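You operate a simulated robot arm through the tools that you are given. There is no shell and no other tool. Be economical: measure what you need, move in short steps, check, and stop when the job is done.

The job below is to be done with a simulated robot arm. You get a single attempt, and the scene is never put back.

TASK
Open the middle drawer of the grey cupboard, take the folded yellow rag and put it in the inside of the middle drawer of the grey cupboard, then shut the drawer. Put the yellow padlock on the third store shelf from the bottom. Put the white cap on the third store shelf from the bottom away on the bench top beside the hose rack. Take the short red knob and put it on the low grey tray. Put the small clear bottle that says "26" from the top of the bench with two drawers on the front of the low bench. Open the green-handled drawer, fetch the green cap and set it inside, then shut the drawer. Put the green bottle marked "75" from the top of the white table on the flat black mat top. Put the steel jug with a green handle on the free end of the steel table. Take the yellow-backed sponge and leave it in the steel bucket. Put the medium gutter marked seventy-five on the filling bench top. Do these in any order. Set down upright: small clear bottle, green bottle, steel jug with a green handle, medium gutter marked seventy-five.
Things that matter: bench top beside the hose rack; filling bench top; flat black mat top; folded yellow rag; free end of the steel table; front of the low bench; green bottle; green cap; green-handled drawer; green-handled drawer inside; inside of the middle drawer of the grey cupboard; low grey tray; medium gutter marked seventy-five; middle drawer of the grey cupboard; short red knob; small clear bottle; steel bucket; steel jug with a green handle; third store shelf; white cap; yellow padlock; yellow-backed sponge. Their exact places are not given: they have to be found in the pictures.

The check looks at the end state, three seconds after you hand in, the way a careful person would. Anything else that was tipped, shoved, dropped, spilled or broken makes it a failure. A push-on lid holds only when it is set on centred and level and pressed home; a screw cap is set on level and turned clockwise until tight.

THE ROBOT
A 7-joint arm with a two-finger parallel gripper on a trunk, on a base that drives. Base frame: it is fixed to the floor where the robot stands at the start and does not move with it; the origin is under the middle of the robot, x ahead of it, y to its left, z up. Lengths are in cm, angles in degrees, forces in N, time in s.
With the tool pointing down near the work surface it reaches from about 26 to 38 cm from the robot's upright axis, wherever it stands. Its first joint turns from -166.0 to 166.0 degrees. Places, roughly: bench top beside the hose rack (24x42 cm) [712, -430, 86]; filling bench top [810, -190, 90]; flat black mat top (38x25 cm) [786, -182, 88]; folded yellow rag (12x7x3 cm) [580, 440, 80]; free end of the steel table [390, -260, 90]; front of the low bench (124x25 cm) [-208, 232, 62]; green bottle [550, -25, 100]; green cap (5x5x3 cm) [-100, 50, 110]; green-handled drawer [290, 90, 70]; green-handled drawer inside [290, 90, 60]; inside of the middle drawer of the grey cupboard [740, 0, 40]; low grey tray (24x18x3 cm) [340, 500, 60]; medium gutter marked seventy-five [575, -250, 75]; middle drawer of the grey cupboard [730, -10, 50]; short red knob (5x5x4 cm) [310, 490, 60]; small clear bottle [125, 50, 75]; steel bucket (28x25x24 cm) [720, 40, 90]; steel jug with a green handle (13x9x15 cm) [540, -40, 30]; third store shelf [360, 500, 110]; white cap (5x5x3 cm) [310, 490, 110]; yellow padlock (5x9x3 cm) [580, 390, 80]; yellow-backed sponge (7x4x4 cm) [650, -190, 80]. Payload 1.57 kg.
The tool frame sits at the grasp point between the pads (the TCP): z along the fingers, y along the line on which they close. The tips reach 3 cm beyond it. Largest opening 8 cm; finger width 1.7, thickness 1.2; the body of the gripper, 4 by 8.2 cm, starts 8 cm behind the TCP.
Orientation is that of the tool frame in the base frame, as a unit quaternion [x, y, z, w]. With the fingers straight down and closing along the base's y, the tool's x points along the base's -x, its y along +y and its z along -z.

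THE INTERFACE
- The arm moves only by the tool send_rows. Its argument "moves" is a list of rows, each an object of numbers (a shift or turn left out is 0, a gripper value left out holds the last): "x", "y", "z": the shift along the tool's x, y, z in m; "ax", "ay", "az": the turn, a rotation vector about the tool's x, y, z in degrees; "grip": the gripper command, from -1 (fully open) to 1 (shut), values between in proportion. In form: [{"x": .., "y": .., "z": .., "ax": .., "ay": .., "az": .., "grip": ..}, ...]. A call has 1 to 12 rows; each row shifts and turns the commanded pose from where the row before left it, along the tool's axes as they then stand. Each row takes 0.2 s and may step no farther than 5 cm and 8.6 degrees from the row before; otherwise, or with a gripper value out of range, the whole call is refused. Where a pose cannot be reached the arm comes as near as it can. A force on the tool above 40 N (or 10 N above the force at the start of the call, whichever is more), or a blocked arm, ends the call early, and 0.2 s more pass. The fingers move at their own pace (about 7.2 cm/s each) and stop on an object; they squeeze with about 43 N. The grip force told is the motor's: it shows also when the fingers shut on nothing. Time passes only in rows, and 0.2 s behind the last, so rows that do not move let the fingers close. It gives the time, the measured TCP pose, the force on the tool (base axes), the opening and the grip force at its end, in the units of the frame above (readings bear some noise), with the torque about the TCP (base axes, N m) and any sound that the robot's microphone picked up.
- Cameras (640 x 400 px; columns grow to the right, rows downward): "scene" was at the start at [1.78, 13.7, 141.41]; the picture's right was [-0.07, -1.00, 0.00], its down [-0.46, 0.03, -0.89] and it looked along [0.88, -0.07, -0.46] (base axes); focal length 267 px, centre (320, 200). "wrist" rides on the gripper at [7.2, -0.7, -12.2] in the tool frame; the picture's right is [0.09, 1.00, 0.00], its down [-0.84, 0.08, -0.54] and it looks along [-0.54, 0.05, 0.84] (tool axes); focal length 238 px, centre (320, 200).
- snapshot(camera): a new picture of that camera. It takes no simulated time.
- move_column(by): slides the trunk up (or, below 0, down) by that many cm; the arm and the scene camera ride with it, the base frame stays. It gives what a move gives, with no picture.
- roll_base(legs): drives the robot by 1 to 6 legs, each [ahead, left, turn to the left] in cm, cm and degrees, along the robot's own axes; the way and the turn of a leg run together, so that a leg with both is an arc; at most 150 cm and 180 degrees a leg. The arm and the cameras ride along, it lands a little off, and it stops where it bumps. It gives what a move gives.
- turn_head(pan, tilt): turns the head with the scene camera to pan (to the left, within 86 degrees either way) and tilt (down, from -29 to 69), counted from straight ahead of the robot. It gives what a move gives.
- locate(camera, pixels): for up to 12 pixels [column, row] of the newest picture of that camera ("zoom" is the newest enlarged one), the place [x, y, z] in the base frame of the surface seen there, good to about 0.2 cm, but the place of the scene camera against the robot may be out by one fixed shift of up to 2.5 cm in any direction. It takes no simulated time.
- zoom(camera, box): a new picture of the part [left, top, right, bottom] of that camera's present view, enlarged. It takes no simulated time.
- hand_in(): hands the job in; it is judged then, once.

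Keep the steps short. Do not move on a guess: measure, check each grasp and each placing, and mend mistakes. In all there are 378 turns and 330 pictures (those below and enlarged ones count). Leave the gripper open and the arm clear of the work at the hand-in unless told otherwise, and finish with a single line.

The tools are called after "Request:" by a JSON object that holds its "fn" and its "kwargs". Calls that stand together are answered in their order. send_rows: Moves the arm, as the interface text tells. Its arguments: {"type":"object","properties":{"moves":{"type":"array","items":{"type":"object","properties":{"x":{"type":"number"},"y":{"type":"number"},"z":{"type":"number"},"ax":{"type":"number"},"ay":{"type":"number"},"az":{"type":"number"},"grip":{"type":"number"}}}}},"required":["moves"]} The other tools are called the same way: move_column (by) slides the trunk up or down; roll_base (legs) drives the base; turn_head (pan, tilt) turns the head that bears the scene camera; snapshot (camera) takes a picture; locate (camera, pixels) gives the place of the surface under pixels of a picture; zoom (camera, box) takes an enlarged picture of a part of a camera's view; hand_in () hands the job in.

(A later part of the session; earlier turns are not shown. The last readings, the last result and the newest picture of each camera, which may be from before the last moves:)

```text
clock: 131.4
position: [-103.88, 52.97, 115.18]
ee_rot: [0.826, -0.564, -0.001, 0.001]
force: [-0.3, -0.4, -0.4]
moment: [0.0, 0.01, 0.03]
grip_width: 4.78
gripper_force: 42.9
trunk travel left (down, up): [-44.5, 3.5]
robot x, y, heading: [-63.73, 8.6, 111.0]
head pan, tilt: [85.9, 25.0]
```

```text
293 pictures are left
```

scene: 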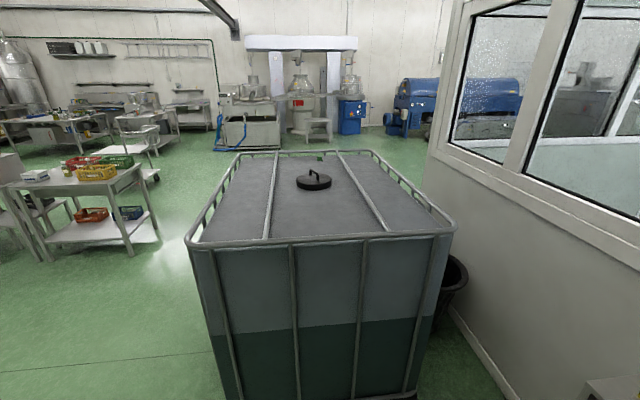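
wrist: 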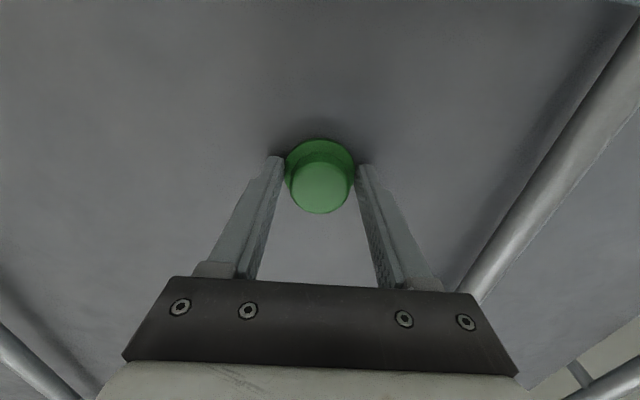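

The cap is held (4.8 cm flange). I lift, retract, then drive east along the south side of the crate bench and look for the green-handled drawer.

Request:
{"fn": "send_rows", "kwargs": {"moves": [{"z": -0.03}, {"z": -0.04}, {"z": -0.04}, {"y": -0.042, "x": 0.0238}, {"y": -0.042, "x": 0.0238}, {"y": -0.042, "x": 0.0238}, {"y": -0.042, "x": 0.0238}, {"y": -0.047, "x": 0.015}]}}

Request:
{"fn": "roll_base", "kwargs": {"legs": [[-20, 0, 0], [0, 0, -115], [120, 0, 0]]}}

Request:
{"fn": "turn_head", "kwargs": {"pan": 25, "tilt": 22}}

Request:
{"fn": "snapshot", "kwargs": {"camera": "scene"}}

```text
clock: 133.2
position: [-79.69, 50.61, 126.08]
ee_rot: [0.826, -0.564, 0.0, 0.002]
force: [-0.3, -0.2, -1.0]
moment: [-0.02, -0.02, 0.03]
grip_width: 4.83
gripper_force: 42.9
trunk travel left (down, up): [-44.5, 3.5]
robot x, y, heading: [-63.19, 8.31, 111.0]
head pan, tilt: [85.9, 25.0]
```

```text
clock: 149.2
position: [108.72, -21.96, 126.07]
ee_rot: [0.031, 1.0, 0.001, 0.0]
force: [0.5, 0.2, 0.7]
moment: [-0.03, -0.03, 0.0]
grip_width: 4.8
gripper_force: 43.0
trunk travel left (down, up): [-44.5, 3.5]
robot x, y, heading: [63.26, -18.85, -4.2]
head pan, tilt: [85.9, 25.0]
```

```text
clock: 150.6
position: [108.75, -22.12, 126.17]
ee_rot: [0.031, 1.0, 0.002, 0.0]
force: [-0.5, 0.5, -0.4]
moment: [-0.01, -0.02, 0.01]
grip_width: 4.78
gripper_force: 43.0
trunk travel left (down, up): [-44.5, 3.5]
robot x, y, heading: [63.3, -19.17, -4.1]
head pan, tilt: [25.0, 22.0]
```

```text
292 pictures are left
```

scene: 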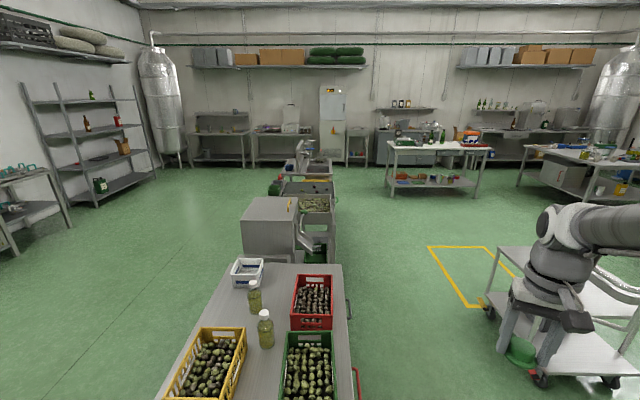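

Request:
{"fn": "zoom", "kwargs": {"camera": "scene", "box": [230, 130, 360, 270]}}

Request:
{"fn": "locate", "kwargs": {"camera": "scene", "pixels": [[330, 195], [335, 215], [322, 180], [305, 185], [300, 160], [295, 240], [243, 225], [297, 200], [485, 315], [425, 245], [350, 310], [355, 370]]}}

```text
2.86 times, centred on (295, 200) of scene
```

zoom: 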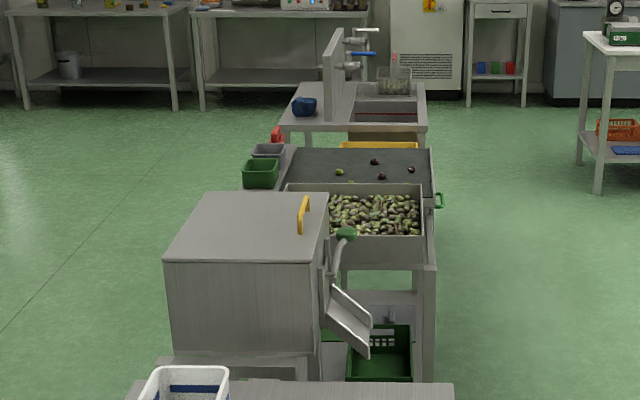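

```text
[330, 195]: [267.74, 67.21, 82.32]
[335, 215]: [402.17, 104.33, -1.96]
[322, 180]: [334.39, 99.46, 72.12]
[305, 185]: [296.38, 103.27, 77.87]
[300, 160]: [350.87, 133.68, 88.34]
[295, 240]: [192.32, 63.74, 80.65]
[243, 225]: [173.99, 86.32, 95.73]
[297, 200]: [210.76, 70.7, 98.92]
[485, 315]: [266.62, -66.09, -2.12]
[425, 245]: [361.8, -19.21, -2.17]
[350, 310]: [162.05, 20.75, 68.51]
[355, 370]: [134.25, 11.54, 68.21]
```

The green handle sits on the south side, pixel (336,200). I check it and the trolley's extent.

Request:
{"fn": "locate", "kwargs": {"camera": "scene", "pixels": [[336, 199], [337, 200], [335, 203], [497, 250], [538, 380], [490, 316], [612, 380]]}}

Request:
{"fn": "zoom", "kwargs": {"camera": "scene", "box": [320, 185, 350, 215]}}

```text
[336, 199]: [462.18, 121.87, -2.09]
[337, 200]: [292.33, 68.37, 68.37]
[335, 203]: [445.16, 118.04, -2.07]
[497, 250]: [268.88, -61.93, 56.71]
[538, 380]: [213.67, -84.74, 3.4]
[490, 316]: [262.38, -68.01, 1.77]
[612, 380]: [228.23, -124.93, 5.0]
```

```text
13.33 times, centred on (335, 200) of scene
```

zoom: 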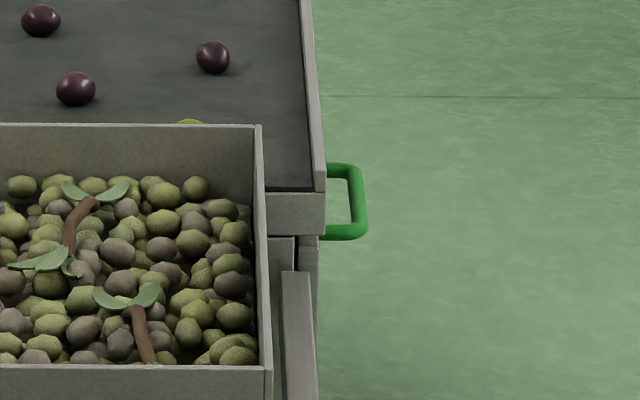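

Handle bow at about (292,68,70), facing south. I drive there by waypoints that keep 39+ cm from benches and trolley, and turn to face it.

Request:
{"fn": "roll_base", "kwargs": {"legs": [[68, -18, 0], [68, 27, 0], [106, 40, 0], [0, 0, 114]]}}

Request:
{"fn": "turn_head", "kwargs": {"pan": 0, "tilt": 50}}

Request:
{"fn": "snapshot", "kwargs": {"camera": "scene"}}

Request:
{"fn": "snapshot", "kwargs": {"camera": "wrist"}}

```text
clock: 173.3
position: [293.46, 54.92, 126.15]
ee_rot: [0.821, -0.572, -0.001, 0.001]
force: [-1.4, 0.8, -0.1]
moment: [-0.01, -0.01, -0.01]
grip_width: 4.76
gripper_force: 43.8
trunk travel left (down, up): [-44.5, 3.5]
robot x, y, heading: [308.78, 12.15, 109.8]
head pan, tilt: [25.0, 22.0]
```

```text
clock: 174.2
position: [293.5, 54.9, 126.12]
ee_rot: [0.821, -0.571, 0.0, 0.001]
force: [0.3, -0.7, -1.1]
moment: [0.03, -0.01, 0.01]
grip_width: 4.82
gripper_force: 43.0
trunk travel left (down, up): [-44.5, 3.5]
robot x, y, heading: [309.03, 12.27, 110.2]
head pan, tilt: [0.0, 50.0]
```

```text
289 pictures are left
```

scene: 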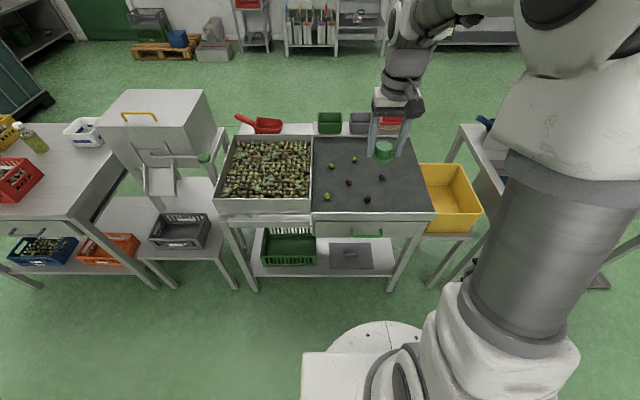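

```text
288 pictures are left
```

wrist: 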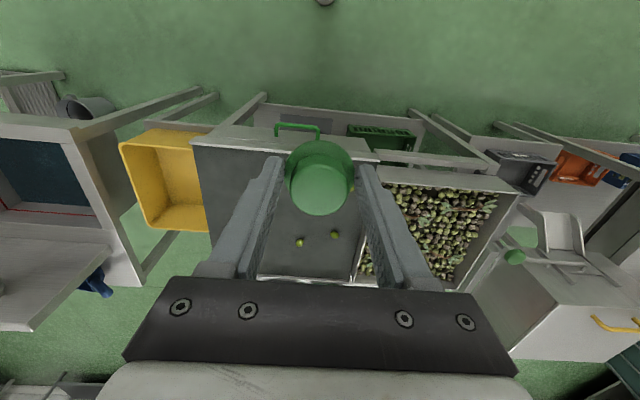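

Request:
{"fn": "zoom", "kwargs": {"camera": "scene", "box": [300, 190, 450, 280]}}

Request:
{"fn": "locate", "kwargs": {"camera": "wrist", "pixels": [[278, 127], [297, 125], [318, 129], [300, 138], [240, 150], [230, 200], [300, 165], [215, 140], [375, 158], [290, 215]]}}

Request:
{"fn": "locate", "kwargs": {"camera": "scene", "pixels": [[320, 232], [411, 230], [366, 234], [352, 234], [382, 232], [366, 225], [320, 222], [316, 215], [430, 212], [340, 190]]}}

```text
4.27 times, centred on (375, 235) of scene
```

zoom: 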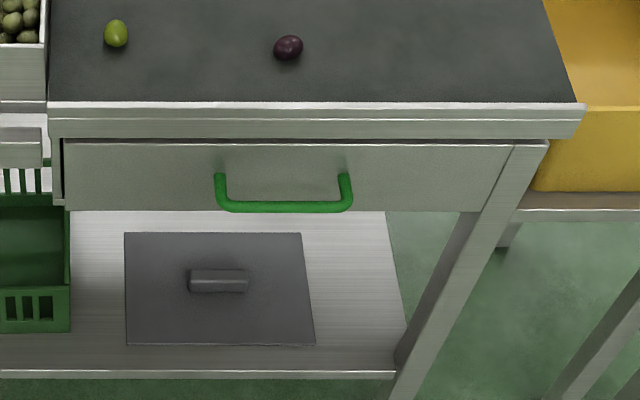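

```text
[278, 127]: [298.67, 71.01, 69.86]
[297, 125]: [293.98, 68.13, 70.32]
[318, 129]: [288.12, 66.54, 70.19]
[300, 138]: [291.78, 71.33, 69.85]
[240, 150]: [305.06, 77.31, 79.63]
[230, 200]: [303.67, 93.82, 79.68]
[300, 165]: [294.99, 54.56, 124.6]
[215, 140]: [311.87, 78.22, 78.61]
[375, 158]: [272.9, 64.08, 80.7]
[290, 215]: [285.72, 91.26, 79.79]
```

```text
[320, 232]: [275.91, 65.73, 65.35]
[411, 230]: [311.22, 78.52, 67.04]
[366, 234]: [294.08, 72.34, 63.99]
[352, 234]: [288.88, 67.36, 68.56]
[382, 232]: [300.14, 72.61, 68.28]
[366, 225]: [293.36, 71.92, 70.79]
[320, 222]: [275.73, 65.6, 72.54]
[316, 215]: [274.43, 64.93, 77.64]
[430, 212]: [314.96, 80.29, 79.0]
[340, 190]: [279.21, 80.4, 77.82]
```

I'll set the cap for the moment on the free right part of the dark belt. I locate the olives and free area there.

Request:
{"fn": "locate", "kwargs": {"camera": "scene", "pixels": [[327, 197], [349, 183], [367, 200], [382, 177], [400, 190], [410, 200], [395, 180], [428, 205], [415, 165]]}}

Request:
{"fn": "roll_base", "kwargs": {"legs": [[15, 0, 0]]}}

```text
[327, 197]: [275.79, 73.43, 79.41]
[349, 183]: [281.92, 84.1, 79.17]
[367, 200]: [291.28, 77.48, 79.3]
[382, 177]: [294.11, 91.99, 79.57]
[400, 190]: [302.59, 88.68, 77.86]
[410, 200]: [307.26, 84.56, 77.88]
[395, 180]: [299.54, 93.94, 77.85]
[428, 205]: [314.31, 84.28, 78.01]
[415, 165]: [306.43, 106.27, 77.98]
```

```text
clock: 175.8
position: [288.21, 69.03, 126.08]
ee_rot: [0.822, -0.57, -0.001, 0.002]
force: [-0.8, 0.3, -0.2]
moment: [-0.01, -0.03, -0.01]
grip_width: 4.77
gripper_force: 43.3
trunk travel left (down, up): [-44.5, 3.5]
robot x, y, heading: [303.59, 26.42, 109.9]
head pan, tilt: [0.0, 50.0]
```

I lower the trunk to normal and reach to the spot at (303.5, 87).

Request:
{"fn": "move_column", "kwargs": {"by": -22}}

Request:
{"fn": "send_rows", "kwargs": {"moves": [{"y": -0.041, "x": -0.0235}, {"y": -0.041, "x": -0.0235}, {"y": -0.041, "x": -0.0235}, {"y": -0.041, "x": -0.0235}, {"y": -0.041, "x": -0.0235}, {"z": 0.05}, {"z": 0.05}, {"z": 0.05}, {"z": 0.035}, {}, {}]}}

Request:
{"fn": "snapshot", "kwargs": {"camera": "wrist"}}

```text
clock: 178.1
position: [288.35, 69.03, 104.12]
ee_rot: [0.821, -0.571, 0.0, 0.001]
force: [0.2, -0.1, -0.6]
moment: [-0.04, -0.03, 0.0]
grip_width: 4.79
gripper_force: 43.1
trunk travel left (down, up): [-22.5, 25.5]
robot x, y, heading: [304.02, 26.34, 110.2]
head pan, tilt: [0.0, 50.0]
```

```text
clock: 180.5
position: [303.25, 87.18, 85.61]
ee_rot: [0.822, -0.57, -0.001, 0.002]
force: [0.3, 0.1, 0.5]
moment: [0.01, 0.02, 0.0]
grip_width: 4.81
gripper_force: 42.8
trunk travel left (down, up): [-22.5, 25.5]
robot x, y, heading: [303.86, 26.27, 109.9]
head pan, tilt: [0.0, 50.0]
```

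```text
286 pictures are left
```

wrist: 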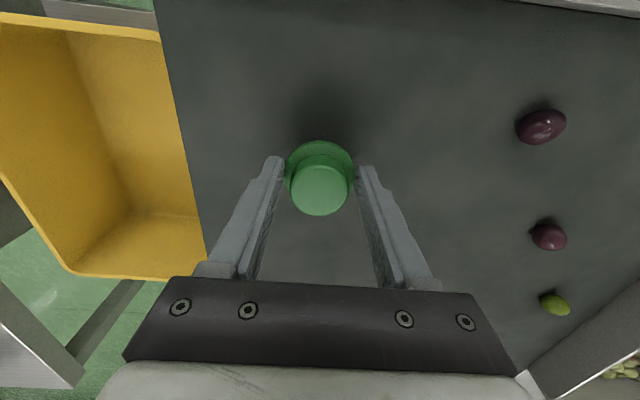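

Free surface beneath. I lower the last 2.2 cm, open, and rise 12 cm.

Request:
{"fn": "send_rows", "kwargs": {"moves": [{"z": 0.015}, {"z": 0.007}, {}, {"grip": -1}, {"grip": -1}, {"grip": -1}, {"z": -0.03}, {"z": -0.05}, {"z": -0.05}]}}

Request:
{"fn": "snapshot", "kwargs": {"camera": "wrist"}}

```text
clock: 182.5
position: [303.36, 87.17, 96.22]
ee_rot: [0.821, -0.571, -0.001, 0.001]
force: [0.4, -0.9, 0.5]
moment: [-0.04, 0.01, 0.0]
grip_width: 7.99
gripper_force: 0.0
trunk travel left (down, up): [-22.5, 25.5]
robot x, y, heading: [304.0, 26.54, 110.0]
head pan, tilt: [0.0, 50.0]
```

```text
285 pictures are left
```

wrist: 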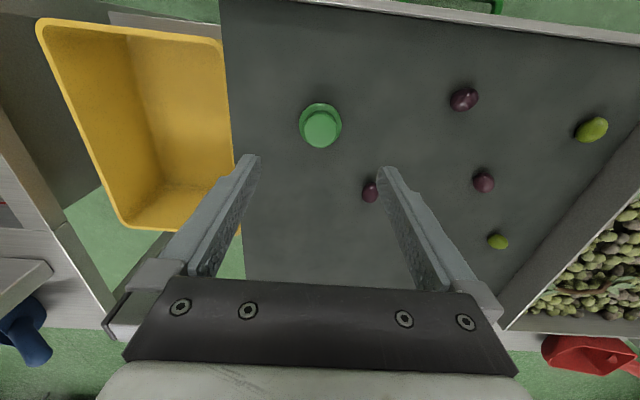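

The cap stands flat. Now I retract the arm to a free place before the drawer and turn the tool 90° so it closes fore-and-aft.

Request:
{"fn": "send_rows", "kwargs": {"moves": [{"x": 0.04, "y": 0.03}, {"x": 0.04, "y": 0.03}, {"x": 0.04, "y": 0.03}, {"x": 0.04, "y": 0.03}, {"x": 0.04, "y": 0.03}, {"x": 0.02}]}}

Request:
{"fn": "send_rows", "kwargs": {"moves": [{"az": 8.2}, {"az": 8.2}, {"az": 8.2}, {"az": 8.2}, {"az": 8.2}, {"az": 8.2}, {"az": 8.2}, {"az": 8.2}, {"az": 8.2}, {"az": 8.2}, {"az": 8}, {}]}}

```text
clock: 183.9
position: [296.96, 61.28, 96.3]
ee_rot: [0.822, -0.57, -0.001, 0.001]
force: [-0.7, -0.5, -0.2]
moment: [0.0, 0.0, -0.01]
grip_width: 8.02
gripper_force: 0.0
trunk travel left (down, up): [-22.5, 25.5]
robot x, y, heading: [303.85, 25.88, 110.1]
head pan, tilt: [0.0, 50.0]
```

```text
clock: 186.5
position: [297.12, 61.31, 96.38]
ee_rot: [-0.177, 0.984, -0.001, -0.001]
force: [0.3, 0.2, 0.5]
moment: [0.02, -0.01, 0.0]
grip_width: 8.03
gripper_force: 0.0
trunk travel left (down, up): [-22.5, 25.5]
robot x, y, heading: [303.57, 25.86, 110.0]
head pan, tilt: [0.0, 50.0]
```

I need a near-horizontal tool to take the bow. I back off 20 cm for room and tilt the tool forward 85°.

Request:
{"fn": "roll_base", "kwargs": {"legs": [[-20, 0, 0]]}}

Request:
{"fn": "send_rows", "kwargs": {"moves": [{"ax": -8.5}, {"ax": -8.5}, {"ax": -8.5}, {"ax": -8.5}, {"ax": -8.5}, {"ax": -8.5}, {"ax": -8.5}, {"ax": -8.5}, {"ax": -8.5}, {"ax": -8.5}, {"grip": 0.2}, {"grip": 0.2}]}}

Request:
{"fn": "snapshot", "kwargs": {"camera": "wrist"}}

Request:
{"fn": "snapshot", "kwargs": {"camera": "scene"}}

```text
clock: 188.5
position: [303.96, 42.39, 96.33]
ee_rot: [-0.177, 0.984, 0.0, -0.002]
force: [-0.1, 0.2, -0.4]
moment: [0.01, -0.02, -0.03]
grip_width: 8.0
gripper_force: 0.0
trunk travel left (down, up): [-22.5, 25.5]
robot x, y, heading: [310.87, 7.39, 110.0]
head pan, tilt: [0.0, 50.0]
```

```text
clock: 191.1
position: [303.32, 56.6, 101.34]
ee_rot: [-0.133, 0.745, 0.642, -0.123]
force: [0.1, -0.3, 0.9]
moment: [0.02, 0.01, -0.02]
grip_width: 3.18
gripper_force: 0.0
out of reach, approached as far as the arm can: row 4, 5, 6, 7, 8, 9, 10
trunk travel left (down, up): [-22.5, 25.5]
robot x, y, heading: [311.14, 7.34, 109.7]
head pan, tilt: [0.0, 50.0]
```

```text
284 pictures are left
```

wrist: 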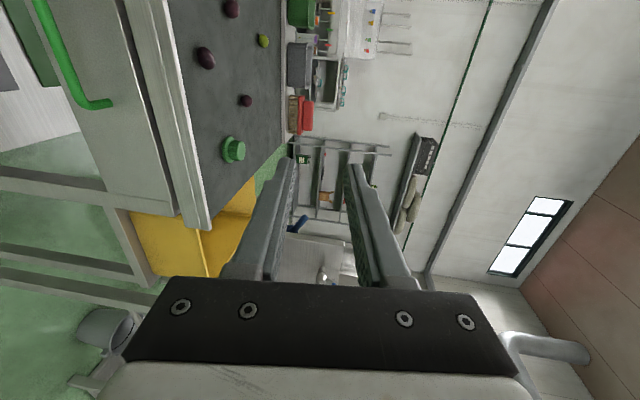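

```text
283 pictures are left
```

scene: 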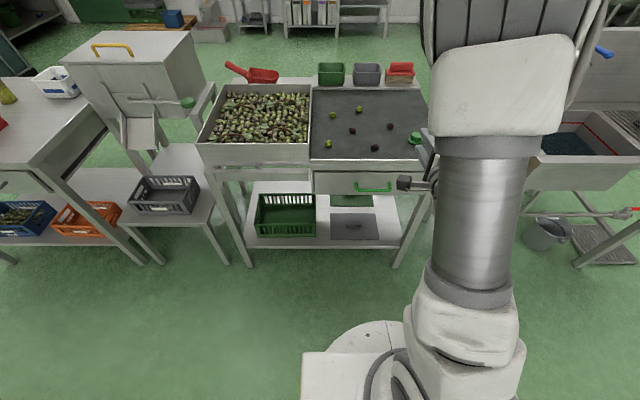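

The tool is horizontal now, facing the drawer, with vertical closing. I lower the trunk 22 cm then measure.

Request:
{"fn": "move_column", "kwargs": {"by": -22}}

Request:
{"fn": "send_rows", "kwargs": {"moves": [{"x": 0.02, "y": -0.02}, {"x": 0.02, "y": -0.02}, {"y": -0.02}, {}]}}

Request:
{"fn": "snapshot", "kwargs": {"camera": "wrist"}}

```text
clock: 193.4
position: [303.48, 56.67, 79.47]
ee_rot: [-0.134, 0.745, 0.641, -0.125]
force: [0.0, 0.0, 0.4]
moment: [0.01, 0.03, 0.02]
grip_width: 3.2
gripper_force: 0.0
trunk travel left (down, up): [-0.5, 47.5]
robot x, y, heading: [310.82, 7.5, 110.0]
head pan, tilt: [0.0, 50.0]
```

```text
clock: 194.4
position: [299.87, 56.08, 73.37]
ee_rot: [-0.134, 0.745, 0.642, -0.125]
force: [0.7, 0.7, 0.3]
moment: [-0.01, -0.03, -0.02]
grip_width: 3.2
gripper_force: 0.0
out of reach, approached as far as the arm can: row 1, 2
trunk travel left (down, up): [-0.5, 47.5]
robot x, y, heading: [310.82, 7.65, 109.9]
head pan, tilt: [0.0, 50.0]
```

```text
282 pictures are left
```

wrist: 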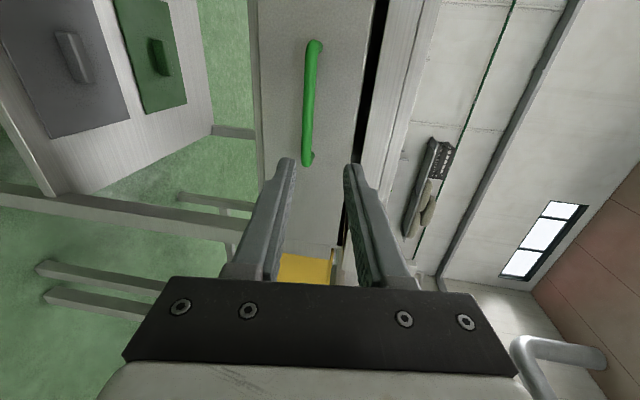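

Request:
{"fn": "locate", "kwargs": {"camera": "wrist", "pixels": [[314, 46], [309, 100], [306, 160], [307, 130], [280, 110], [345, 110], [380, 110]]}}

```text
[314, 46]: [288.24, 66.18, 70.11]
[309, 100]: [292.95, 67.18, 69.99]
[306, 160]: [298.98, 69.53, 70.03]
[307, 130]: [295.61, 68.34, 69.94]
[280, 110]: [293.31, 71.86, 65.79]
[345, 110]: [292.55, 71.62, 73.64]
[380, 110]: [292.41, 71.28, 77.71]
```

Bar centre ≈ (293.4, 68.0, 70.0), front 3.5 cm behind. I align and move 12.8 cm forward along the tool, fingers straddling the bar, then close.

Request:
{"fn": "send_rows", "kwargs": {"moves": [{"x": 0.02, "y": -0.016}, {"z": 0.04}, {"z": 0.04}, {"z": 0.03}, {}]}}

Request:
{"fn": "snapshot", "kwargs": {"camera": "wrist"}}

```text
clock: 195.6
position: [297.85, 65.29, 74.98]
ee_rot: [-0.136, 0.748, 0.637, -0.127]
force: [-0.9, 0.8, 0.2]
moment: [-0.01, 0.0, -0.03]
grip_width: 3.21
gripper_force: 0.0
out of reach, approached as far as the arm can: row 1, 2, 3, 4
trunk travel left (down, up): [-0.5, 47.5]
robot x, y, heading: [310.93, 7.57, 110.0]
head pan, tilt: [0.0, 50.0]
```

```text
281 pictures are left
```

wrist: 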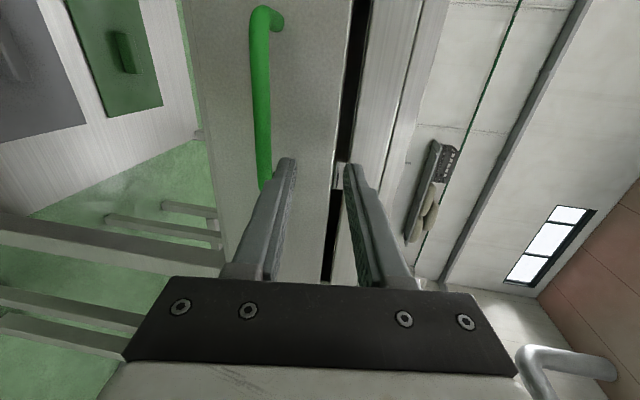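

That posture meets a joint limit. A 28° tilt with a 2 cm opening also clears the rim, so I back off and tilt up to that.

Request:
{"fn": "send_rows", "kwargs": {"moves": [{"z": -0.04}, {"z": -0.02, "ax": 8}, {"ax": 8.2}, {"ax": 8.2}, {"ax": 8.2}, {"ax": 8.2}, {"ax": 8.2}, {"ax": 6, "grip": 0.5}, {}]}}

Request:
{"fn": "snapshot", "kwargs": {"camera": "wrist"}}

```text
clock: 197.6
position: [299.57, 59.9, 76.09]
ee_rot: [-0.178, 0.95, 0.247, -0.062]
force: [-0.2, -0.6, -0.8]
moment: [-0.02, -0.03, 0.01]
grip_width: 1.99
gripper_force: 0.0
out of reach, approached as far as the arm can: row 7
trunk travel left (down, up): [-0.5, 47.5]
robot x, y, heading: [310.58, 7.43, 110.3]
head pan, tilt: [0.0, 50.0]
```

```text
280 pictures are left
```

wrist: 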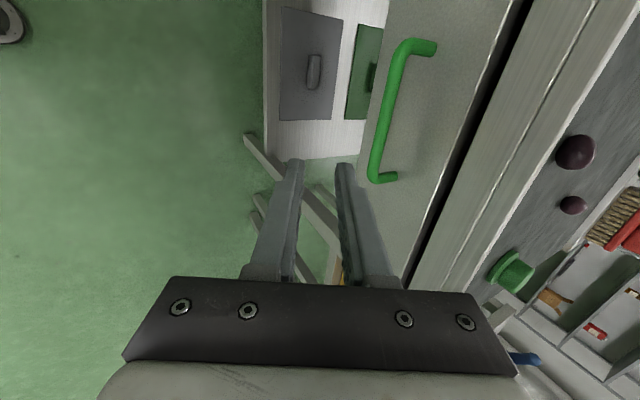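

I align sideways (2.6 in x, 5.5 in y), then check before the last approach.

Request:
{"fn": "send_rows", "kwargs": {"moves": [{"x": 0.013, "y": 0.027}, {"x": 0.013, "y": 0.028}, {"z": 0.03}, {"z": 0.02}, {}]}}

Request:
{"fn": "snapshot", "kwargs": {"camera": "wrist"}}

```text
clock: 198.8
position: [294.48, 65.65, 74.28]
ee_rot: [-0.18, 0.95, 0.249, -0.062]
force: [-0.2, -0.3, 0.7]
moment: [0.01, -0.03, 0.03]
grip_width: 1.99
gripper_force: 0.1
trunk travel left (down, up): [-0.5, 47.5]
robot x, y, heading: [310.93, 7.68, 110.0]
head pan, tilt: [0.0, 50.0]
```

```text
279 pictures are left
```

wrist: 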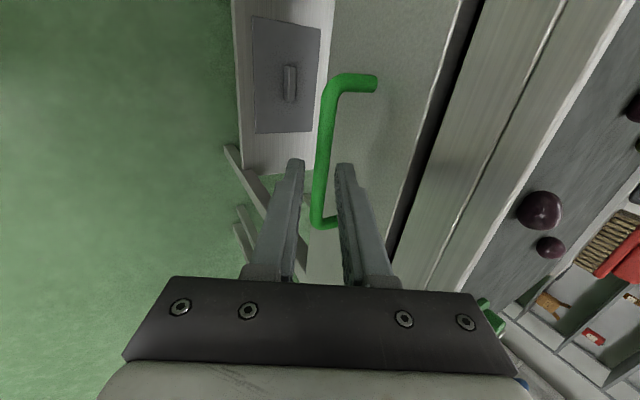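

The bar lies between the fingers. I advance 3.7 cm along the tool and close.

Request:
{"fn": "send_rows", "kwargs": {"moves": [{"z": 0.02}, {"z": 0.017}, {}, {"grip": 1}, {"grip": 1}, {"grip": 1}, {"grip": 1}]}}

Request:
{"fn": "snapshot", "kwargs": {"camera": "wrist"}}

```text
clock: 200.4
position: [293.69, 67.19, 71.04]
ee_rot: [-0.178, 0.95, 0.249, -0.062]
force: [-0.4, 0.8, 7.8]
moment: [0.0, 0.24, -0.49]
grip_width: 1.18
gripper_force: 29.3
trunk travel left (down, up): [-0.5, 47.5]
robot x, y, heading: [310.67, 7.35, 110.4]
head pan, tilt: [0.0, 50.0]
```

```text
278 pictures are left
```

wrist: 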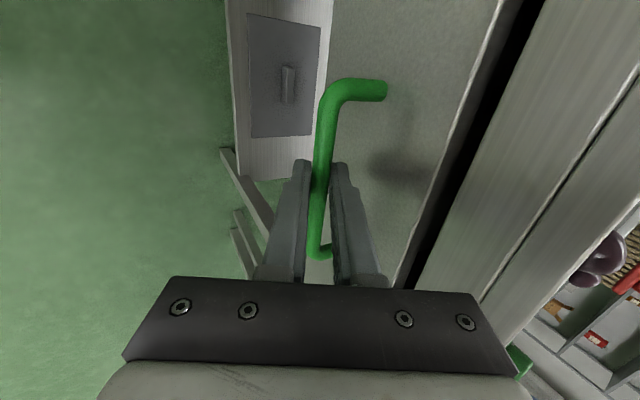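

Firm hold on the bow. I pull straight out 20 cm with the arm.

Request:
{"fn": "send_rows", "kwargs": {"moves": [{"x": 0.001, "y": -0.0174, "z": -0.0098}, {"x": 0.001, "y": -0.026, "z": -0.0147}, {"x": 0.001, "y": -0.0305, "z": -0.0172}, {"x": 0.001, "y": -0.0305, "z": -0.0172}, {"x": 0.001, "y": -0.0305, "z": -0.0172}, {"x": 0.001, "y": -0.0305, "z": -0.0172}, {}]}}

Request:
{"fn": "snapshot", "kwargs": {"camera": "scene"}}

```text
clock: 202.0
position: [300.19, 49.46, 71.17]
ee_rot: [-0.179, 0.95, 0.247, -0.062]
force: [3.5, 0.1, 4.5]
moment: [-0.1, 0.37, -0.42]
grip_width: 1.17
gripper_force: 29.2
trunk travel left (down, up): [-0.5, 47.5]
robot x, y, heading: [310.99, 7.31, 110.2]
head pan, tilt: [0.0, 50.0]
```

```text
277 pictures are left
```

scene: 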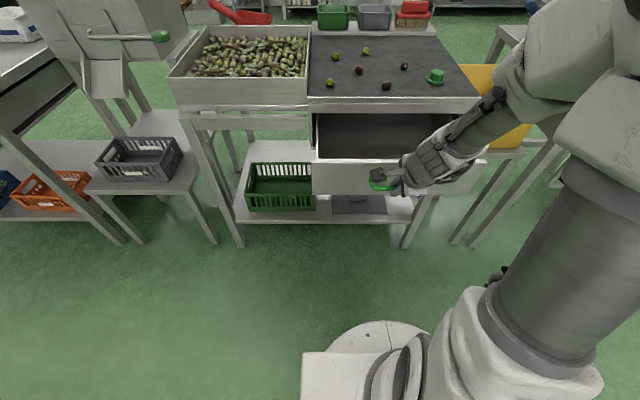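

The drawer is open about 19 cm and empty. I release, back out along the tool and level it.

Request:
{"fn": "send_rows", "kwargs": {"moves": [{"grip": 0.4}, {"grip": 0.4}, {"z": -0.03}, {"z": -0.04}, {"z": -0.04}, {"ax": 7.5, "z": -0.02}, {"ax": 7.5, "z": -0.02}, {"ax": 7.5, "z": -0.02}, {"ax": 7.2, "z": -0.02}, {}]}}

Request:
{"fn": "send_rows", "kwargs": {"moves": [{"az": -8.4, "grip": -1}, {"az": -8.4}, {"az": -8.4}, {"az": -8.4}, {"az": -8.4}, {"az": -8.4}, {"az": -8.4}, {"az": -8.4}, {"az": -8.4}, {"az": -8.4}, {"az": -6}, {}]}}

Request:
{"fn": "move_column", "kwargs": {"by": 22}}

```text
clock: 204.2
position: [303.46, 42.34, 88.08]
ee_rot: [-0.188, 0.982, -0.005, -0.013]
force: [0.3, 0.6, 0.3]
moment: [0.03, 0.0, 0.0]
grip_width: 2.4
gripper_force: 0.1
trunk travel left (down, up): [-0.5, 47.5]
robot x, y, heading: [310.77, 7.22, 110.1]
head pan, tilt: [0.0, 50.0]
```

```text
clock: 206.8
position: [303.4, 42.28, 88.18]
ee_rot: [0.829, -0.56, -0.007, 0.013]
force: [-0.3, 0.5, -0.3]
moment: [0.02, 0.03, 0.01]
grip_width: 7.99
gripper_force: 0.1
trunk travel left (down, up): [-0.5, 47.5]
robot x, y, heading: [310.58, 7.29, 110.0]
head pan, tilt: [0.0, 50.0]
```

```text
clock: 209.1
position: [303.52, 42.29, 110.07]
ee_rot: [0.828, -0.561, -0.007, 0.013]
force: [0.2, 0.2, 0.2]
moment: [-0.02, -0.01, -0.01]
grip_width: 7.99
gripper_force: 0.1
trunk travel left (down, up): [-22.5, 25.5]
robot x, y, heading: [310.78, 7.27, 109.9]
head pan, tilt: [0.0, 50.0]
```

I drive 20 right and 20 ahead to bring the cap straight before me, and level the tool.

Request:
{"fn": "roll_base", "kwargs": {"legs": [[0, -20, 0], [20, 0, 0]]}}

Request:
{"fn": "send_rows", "kwargs": {"moves": [{"ax": 1.7, "x": -0.04}, {"x": -0.05}, {"x": -0.05}, {"x": -0.04}, {"z": 0.05}, {"z": 0.03}, {}]}}

Request:
{"fn": "snapshot", "kwargs": {"camera": "wrist"}}

```text
clock: 212.8
position: [315.42, 68.12, 110.21]
ee_rot: [0.827, -0.562, -0.008, 0.013]
force: [0.8, -0.4, 0.3]
moment: [-0.01, -0.02, 0.01]
grip_width: 8.02
gripper_force: 0.0
trunk travel left (down, up): [-22.5, 25.5]
robot x, y, heading: [322.3, 33.31, 109.9]
head pan, tilt: [0.0, 50.0]
```

```text
clock: 214.4
position: [308.62, 84.66, 102.12]
ee_rot: [0.827, -0.562, 0.001, 0.0]
force: [0.6, 0.2, 0.4]
moment: [0.01, 0.02, 0.0]
grip_width: 8.01
gripper_force: 0.0
trunk travel left (down, up): [-22.5, 25.5]
robot x, y, heading: [322.66, 32.9, 110.1]
head pan, tilt: [0.0, 50.0]
```

```text
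276 pictures are left
```

wrist: 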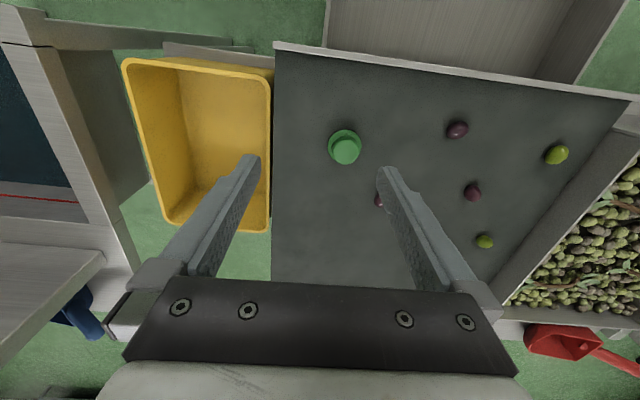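

Request:
{"fn": "locate", "kwargs": {"camera": "wrist", "pixels": [[345, 148], [330, 142], [361, 142], [345, 131], [345, 170], [460, 70], [500, 60]]}}

```text
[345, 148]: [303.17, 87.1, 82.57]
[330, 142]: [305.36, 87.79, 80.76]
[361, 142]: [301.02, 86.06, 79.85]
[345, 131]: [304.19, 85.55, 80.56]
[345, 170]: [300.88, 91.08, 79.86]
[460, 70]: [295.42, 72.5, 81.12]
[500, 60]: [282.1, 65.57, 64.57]
```

Request:
{"fn": "send_rows", "kwargs": {"moves": [{"x": -0.021, "y": 0.02}, {"x": -0.021, "y": 0.021}, {"z": 0.05}, {"z": 0.05}, {"z": 0.05}, {"z": 0.03}, {"z": 0.007}, {}, {"grip": 1}, {"grip": 1}, {"grip": 1}, {"grip": 1}]}}

Request:
{"fn": "snapshot", "kwargs": {"camera": "wrist"}}

```text
clock: 217.0
position: [303.4, 87.08, 83.43]
ee_rot: [0.828, -0.561, 0.002, 0.0]
force: [0.2, 0.2, 1.1]
moment: [0.01, -0.02, -0.03]
grip_width: 4.8
gripper_force: 43.0
trunk travel left (down, up): [-22.5, 25.5]
robot x, y, heading: [322.65, 33.1, 110.0]
head pan, tilt: [0.0, 50.0]
```

```text
275 pictures are left
```

wrist: 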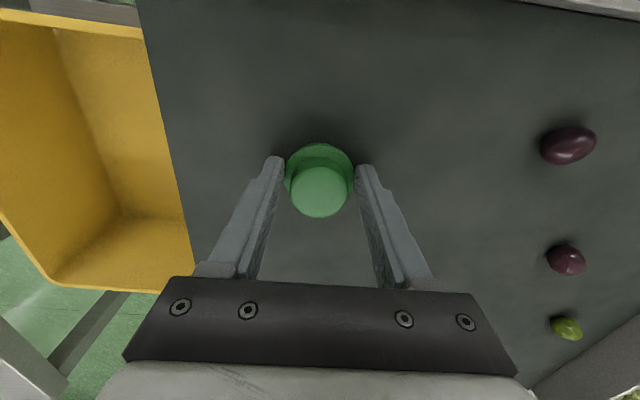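

Held. I lift 8 cm and carry it above the open drawer at (299, 61), then look.

Request:
{"fn": "send_rows", "kwargs": {"moves": [{"z": -0.04}, {"z": -0.04}, {"x": 0.0372, "y": 0.0228}, {"x": 0.0372, "y": 0.0228}, {"x": 0.0372, "y": 0.0228}, {"x": 0.0372, "y": 0.0228}, {"x": 0.0372, "y": 0.0228}, {"x": 0.0372, "y": 0.0228}, {}]}}

Request:
{"fn": "snapshot", "kwargs": {"camera": "wrist"}}

```text
clock: 219.0
position: [298.9, 61.26, 91.24]
ee_rot: [0.828, -0.561, 0.001, -0.001]
force: [0.9, 0.0, -0.3]
moment: [0.02, -0.02, 0.01]
grip_width: 4.81
gripper_force: 42.7
trunk travel left (down, up): [-22.5, 25.5]
robot x, y, heading: [322.42, 32.92, 110.1]
head pan, tilt: [0.0, 50.0]
```

```text
274 pictures are left
```

wrist: 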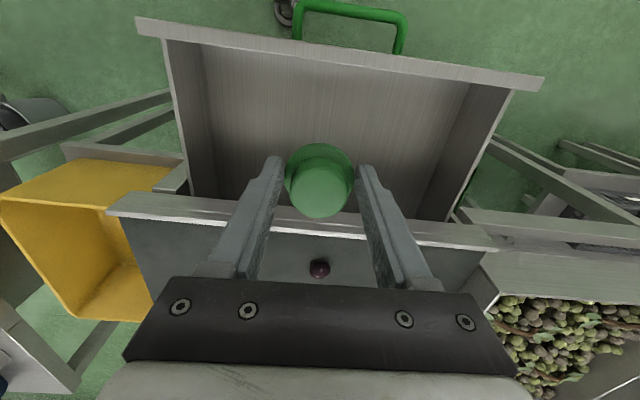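

Request:
{"fn": "locate", "kwargs": {"camera": "wrist", "pixels": [[250, 130], [400, 130], [320, 110], [320, 62], [150, 205], [490, 240], [310, 222], [180, 50], [500, 100], [255, 220]]}}

```text
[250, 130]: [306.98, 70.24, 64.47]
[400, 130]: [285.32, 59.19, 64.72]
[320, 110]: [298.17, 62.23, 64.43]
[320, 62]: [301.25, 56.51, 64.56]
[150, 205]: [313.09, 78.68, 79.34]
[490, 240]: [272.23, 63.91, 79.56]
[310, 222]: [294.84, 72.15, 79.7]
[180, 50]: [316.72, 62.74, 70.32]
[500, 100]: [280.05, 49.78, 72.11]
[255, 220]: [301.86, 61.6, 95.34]
```

The drawer floor is z 64.5 beneath the cap, with 8–11 cm free fore and aft. I lower 23 cm and release.

Request:
{"fn": "send_rows", "kwargs": {"moves": [{"z": 0.05}, {"z": 0.05}, {"z": 0.05}, {"z": 0.05}, {"z": 0.025}, {"z": 0.005}, {}, {"grip": 0}, {"grip": 0}]}}

Request:
{"fn": "send_rows", "kwargs": {"moves": [{"grip": -0.4}, {"z": -0.03}, {"z": -0.05}, {"z": -0.05}, {"z": -0.05}, {"z": -0.05}, {}]}}

Request:
{"fn": "snapshot", "kwargs": {"camera": "wrist"}}

```text
clock: 221.0
position: [299.0, 61.24, 68.49]
ee_rot: [0.827, -0.562, 0.002, -0.001]
force: [0.7, 0.8, 1.0]
moment: [0.01, -0.03, 0.0]
grip_width: 4.8
gripper_force: 43.5
trunk travel left (down, up): [-22.5, 25.5]
robot x, y, heading: [322.46, 33.0, 109.9]
head pan, tilt: [0.0, 50.0]
```

```text
clock: 222.6
position: [298.91, 61.21, 91.55]
ee_rot: [0.827, -0.562, 0.003, 0.0]
force: [-1.3, 0.0, 0.4]
moment: [0.02, 0.01, -0.02]
grip_width: 5.6
gripper_force: 0.1
trunk travel left (down, up): [-22.5, 25.5]
robot x, y, heading: [322.69, 33.21, 109.8]
head pan, tilt: [0.0, 50.0]
```

```text
273 pictures are left
```

wrist: 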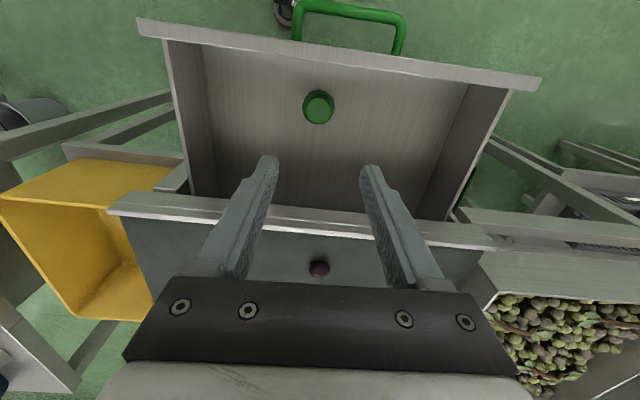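

The cap lies in the drawer. I back off 20 and shift left 15 to line up with the bow for pushing.

Request:
{"fn": "zoom", "kwargs": {"camera": "wrist", "box": [270, 60, 370, 150]}}

Request:
{"fn": "roll_base", "kwargs": {"legs": [[-21, 0, 0], [0, 15, 0]]}}

Request:
{"fn": "send_rows", "kwargs": {"moves": [{"grip": 1}, {"grip": 1}, {"grip": 1}, {"grip": 1}]}}

Request:
{"fn": "snapshot", "kwargs": {"camera": "wrist"}}

```text
4.44 times, centred on (320, 105) of wrist
```

zoom: 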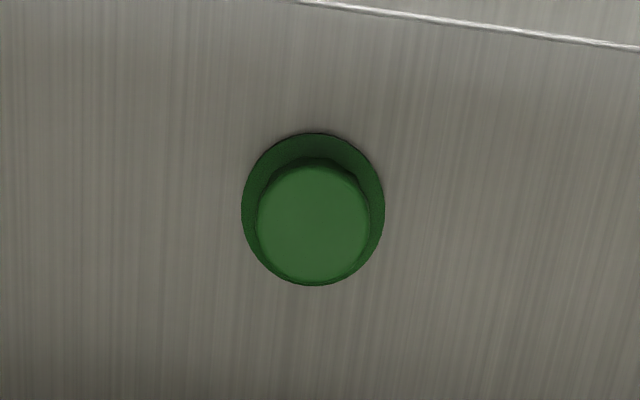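

```text
clock: 225.9
position: [291.89, 36.26, 91.44]
ee_rot: [0.828, -0.561, 0.001, -0.001]
force: [-0.6, -0.1, -0.1]
moment: [0.02, -0.01, -0.04]
grip_width: 5.58
gripper_force: 0.1
trunk travel left (down, up): [-22.5, 25.5]
robot x, y, heading: [315.79, 8.31, 109.7]
head pan, tilt: [0.0, 50.0]
```

```text
clock: 226.9
position: [291.84, 36.37, 91.58]
ee_rot: [0.828, -0.561, 0.001, 0.0]
force: [-1.0, -1.3, 0.4]
moment: [0.0, -0.01, 0.03]
grip_width: 0.03
gripper_force: 21.4
trunk travel left (down, up): [-22.5, 25.5]
robot x, y, heading: [315.78, 8.21, 110.3]
head pan, tilt: [0.0, 50.0]
```

```text
271 pictures are left
```

wrist: 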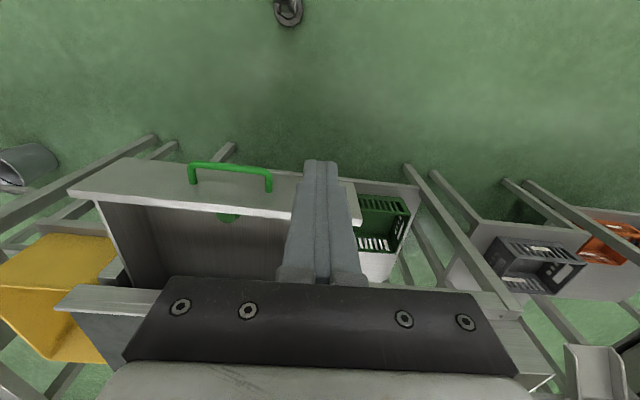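

Request:
{"fn": "locate", "kwargs": {"camera": "wrist", "pixels": [[195, 165], [230, 169], [268, 174]]}}

Request:
{"fn": "send_rows", "kwargs": {"moves": [{"y": -0.04}, {"y": -0.04}, {"y": -0.04}, {"z": 0.05}, {"z": 0.05}, {"z": 0.05}, {"z": 0.05}, {}]}}

Request:
{"fn": "snapshot", "kwargs": {"camera": "wrist"}}

```text
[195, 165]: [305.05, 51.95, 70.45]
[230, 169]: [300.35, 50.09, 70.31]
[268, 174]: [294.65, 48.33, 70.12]
```

```text
clock: 228.8
position: [303.29, 40.71, 71.44]
ee_rot: [0.828, -0.561, 0.0, 0.0]
force: [-0.1, 0.2, -0.1]
moment: [0.0, 0.01, -0.02]
grip_width: 0.0
gripper_force: 21.4
trunk travel left (down, up): [-22.5, 25.5]
robot x, y, heading: [316.24, 7.95, 110.1]
head pan, tilt: [0.0, 50.0]
```

```text
270 pictures are left
```

wrist: 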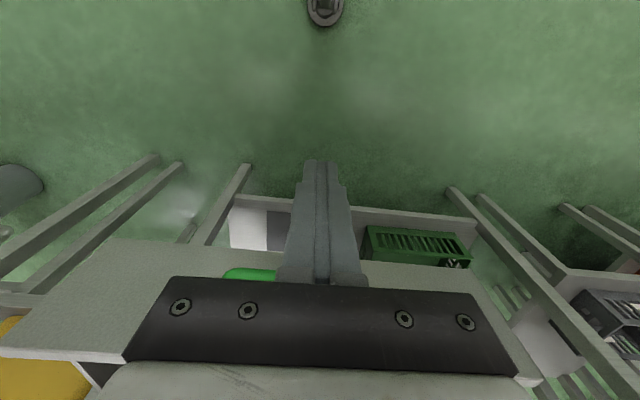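

Aligned with the bow. I push forward.

Request:
{"fn": "send_rows", "kwargs": {"moves": [{"x": -0.04, "y": -0.0013}, {"x": -0.04, "y": -0.0013}, {"x": -0.03, "y": -0.001}, {"x": -0.03, "y": -0.001}, {"x": -0.03, "y": -0.001}, {"x": -0.03, "y": -0.001}, {"x": -0.03, "y": -0.001}, {"x": -0.03, "y": -0.001}, {"x": -0.01}, {}]}}

Request:
{"fn": "snapshot", "kwargs": {"camera": "scene"}}

```text
clock: 230.9
position: [293.95, 66.14, 71.49]
ee_rot: [0.828, -0.561, 0.001, -0.001]
force: [0.7, 1.0, 0.2]
moment: [0.01, -0.02, 0.02]
grip_width: 0.0
gripper_force: 20.7
trunk travel left (down, up): [-22.5, 25.5]
robot x, y, heading: [315.84, 8.34, 109.8]
head pan, tilt: [0.0, 50.0]
```

```text
269 pictures are left
```

scene: 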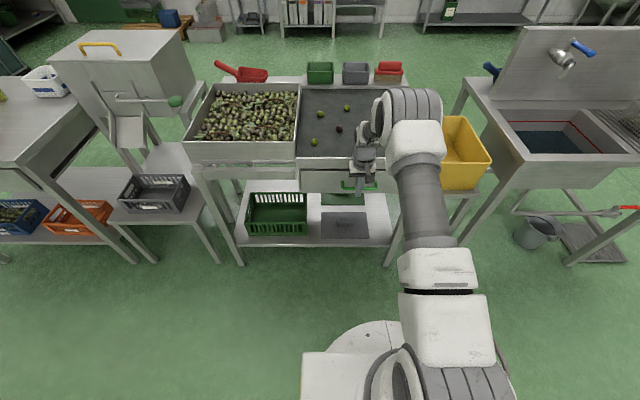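

Request:
{"fn": "send_rows", "kwargs": {"moves": [{"x": -0.006}, {"x": -0.006}, {"x": -0.006}, {"x": -0.006}, {"x": -0.006}]}}

```text
clock: 231.7
position: [293.6, 66.65, 71.11]
ee_rot: [0.828, -0.561, 0.012, 0.006]
force: [2.3, -6.2, 2.0]
moment: [-0.01, -0.09, -0.03]
grip_width: 0.0
gripper_force: 20.9
trunk travel left (down, up): [-22.5, 25.5]
robot x, y, heading: [315.41, 7.98, 110.2]
head pan, tilt: [0.0, 50.0]
stopped in row 3: the force on the tool passed its limit at 47 N (the readings are from after the stop); the commanded pose is now the measured one
```

It hit the stop. I retreat, rise, and check the front.

Request:
{"fn": "send_rows", "kwargs": {"moves": [{"x": 0.04}, {"x": 0.05}, {"x": 0.05}, {"z": -0.05}, {"z": -0.05}, {"z": -0.05}, {"z": -0.05}, {"z": -0.05}, {"z": -0.05, "grip": -1}, {"z": -0.05}]}}

Request:
{"fn": "zoom", "kwargs": {"camera": "scene", "box": [280, 130, 420, 220]}}

Request:
{"fn": "turn_head", "kwargs": {"pan": -60, "tilt": 20}}

Request:
{"fn": "snapshot", "kwargs": {"camera": "scene"}}

```text
clock: 233.9
position: [298.57, 54.53, 106.49]
ee_rot: [0.827, -0.562, 0.011, 0.007]
force: [0.0, 0.9, 0.5]
moment: [0.01, 0.01, 0.0]
grip_width: 7.96
gripper_force: 0.8
trunk travel left (down, up): [-22.5, 25.5]
robot x, y, heading: [315.95, 7.97, 110.3]
head pan, tilt: [0.0, 50.0]
```

```text
4.44 times, centred on (350, 175) of scene
```

zoom: 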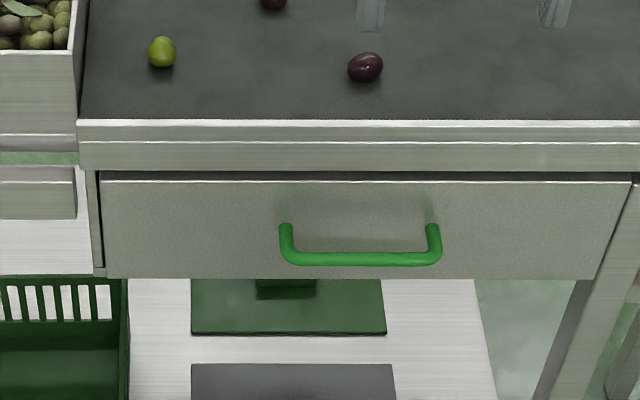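

```text
clock: 235.2
position: [298.63, 54.46, 106.34]
ee_rot: [0.827, -0.562, 0.01, 0.006]
force: [0.1, 0.6, -0.1]
moment: [-0.01, -0.02, 0.01]
grip_width: 8.0
gripper_force: 0.1
trunk travel left (down, up): [-22.5, 25.5]
robot x, y, heading: [315.64, 8.36, 110.0]
head pan, tilt: [-60.0, 20.0]
```

```text
267 pictures are left
```

scene: 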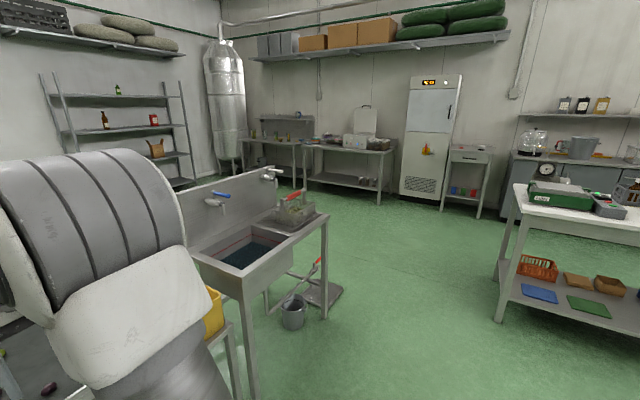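

The drawer is shut as at the start. Next the padlock; I measure the way: sink end, benches near the tank, racks.

Request:
{"fn": "locate", "kwargs": {"camera": "scene", "pixels": [[326, 220], [326, 318], [345, 150], [270, 143], [393, 152], [245, 140], [130, 130], [175, 125], [505, 320], [343, 290], [70, 130], [160, 155]]}}

Request:
{"fn": "zoom", "kwargs": {"camera": "scene", "box": [230, 90, 410, 200]}}

Request:
{"fn": "zoom", "kwargs": {"camera": "scene", "box": [30, 60, 210, 200]}}

```text
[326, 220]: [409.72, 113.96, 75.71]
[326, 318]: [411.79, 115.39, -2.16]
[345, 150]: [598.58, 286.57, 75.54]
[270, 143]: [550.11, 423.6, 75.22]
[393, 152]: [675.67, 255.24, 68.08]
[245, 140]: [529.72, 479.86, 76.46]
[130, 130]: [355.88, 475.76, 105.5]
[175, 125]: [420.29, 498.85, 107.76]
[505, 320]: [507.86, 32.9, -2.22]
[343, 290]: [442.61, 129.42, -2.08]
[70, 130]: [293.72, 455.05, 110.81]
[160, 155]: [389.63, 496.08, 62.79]
```

```text
3.56 times, centred on (320, 145) of scene
```

zoom: 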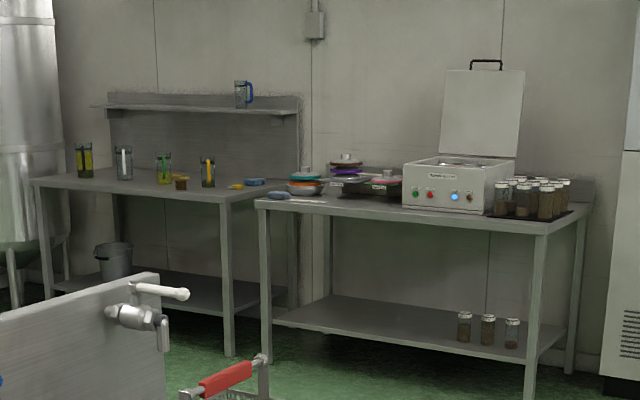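

```text
2.86 times, centred on (120, 130) of scene
```

zoom: 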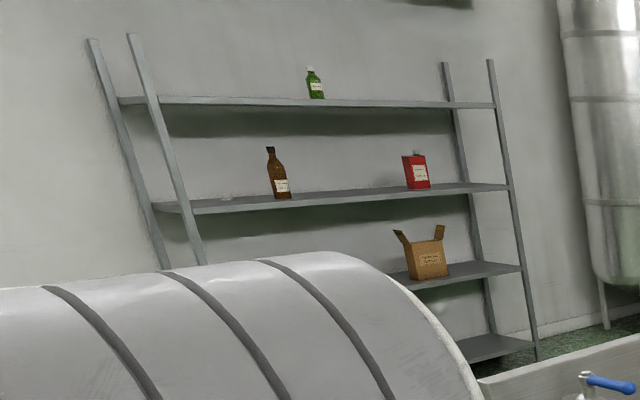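

Rack and benches are aligned with the 20° grid. I drive around the sink's east end to the brush bench, facing it.

Request:
{"fn": "roll_base", "kwargs": {"legs": [[0, 0, -90], [127, -12, 0], [63, 41, 0], [41, 91, 0], [41, 91, 0], [35, 52, 0]]}}

Request:
{"fn": "turn_head", "kwargs": {"pan": 5, "tilt": 35}}

Request:
{"fn": "snapshot", "kwargs": {"camera": "scene"}}

Request:
{"fn": "snapshot", "kwargs": {"camera": "wrist"}}

```text
clock: 270.4
position: [553.49, 380.13, 106.39]
ee_rot: [-0.193, 0.981, -0.003, -0.012]
force: [-0.3, 0.0, 0.6]
moment: [-0.01, 0.02, 0.01]
grip_width: 8.01
gripper_force: 0.1
trunk travel left (down, up): [-22.5, 25.5]
robot x, y, heading: [507.46, 362.58, 20.6]
head pan, tilt: [-60.0, 20.0]
```

```text
clock: 271.8
position: [553.46, 380.11, 106.38]
ee_rot: [-0.192, 0.981, -0.003, -0.012]
force: [-0.1, 0.0, -0.4]
moment: [-0.01, -0.01, 0.0]
grip_width: 8.01
gripper_force: 0.1
trunk travel left (down, up): [-22.5, 25.5]
robot x, y, heading: [507.41, 362.56, 20.5]
head pan, tilt: [5.0, 35.0]
```

```text
264 pictures are left
```

scene: 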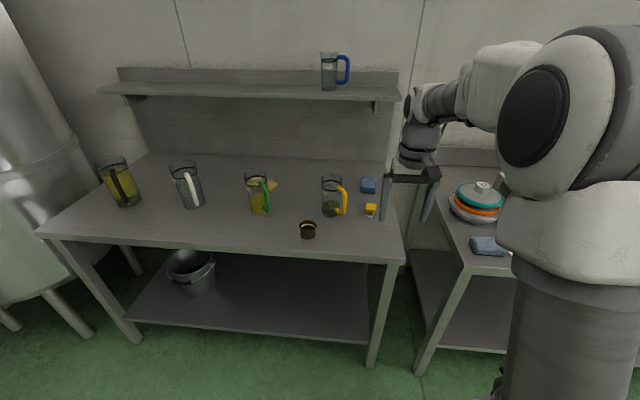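

```text
263 pictures are left
```

wrist: 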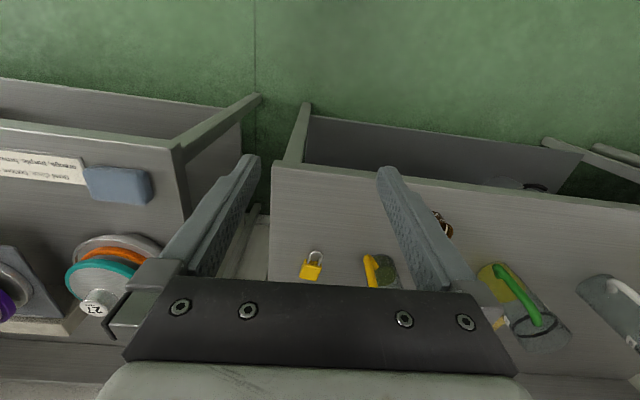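

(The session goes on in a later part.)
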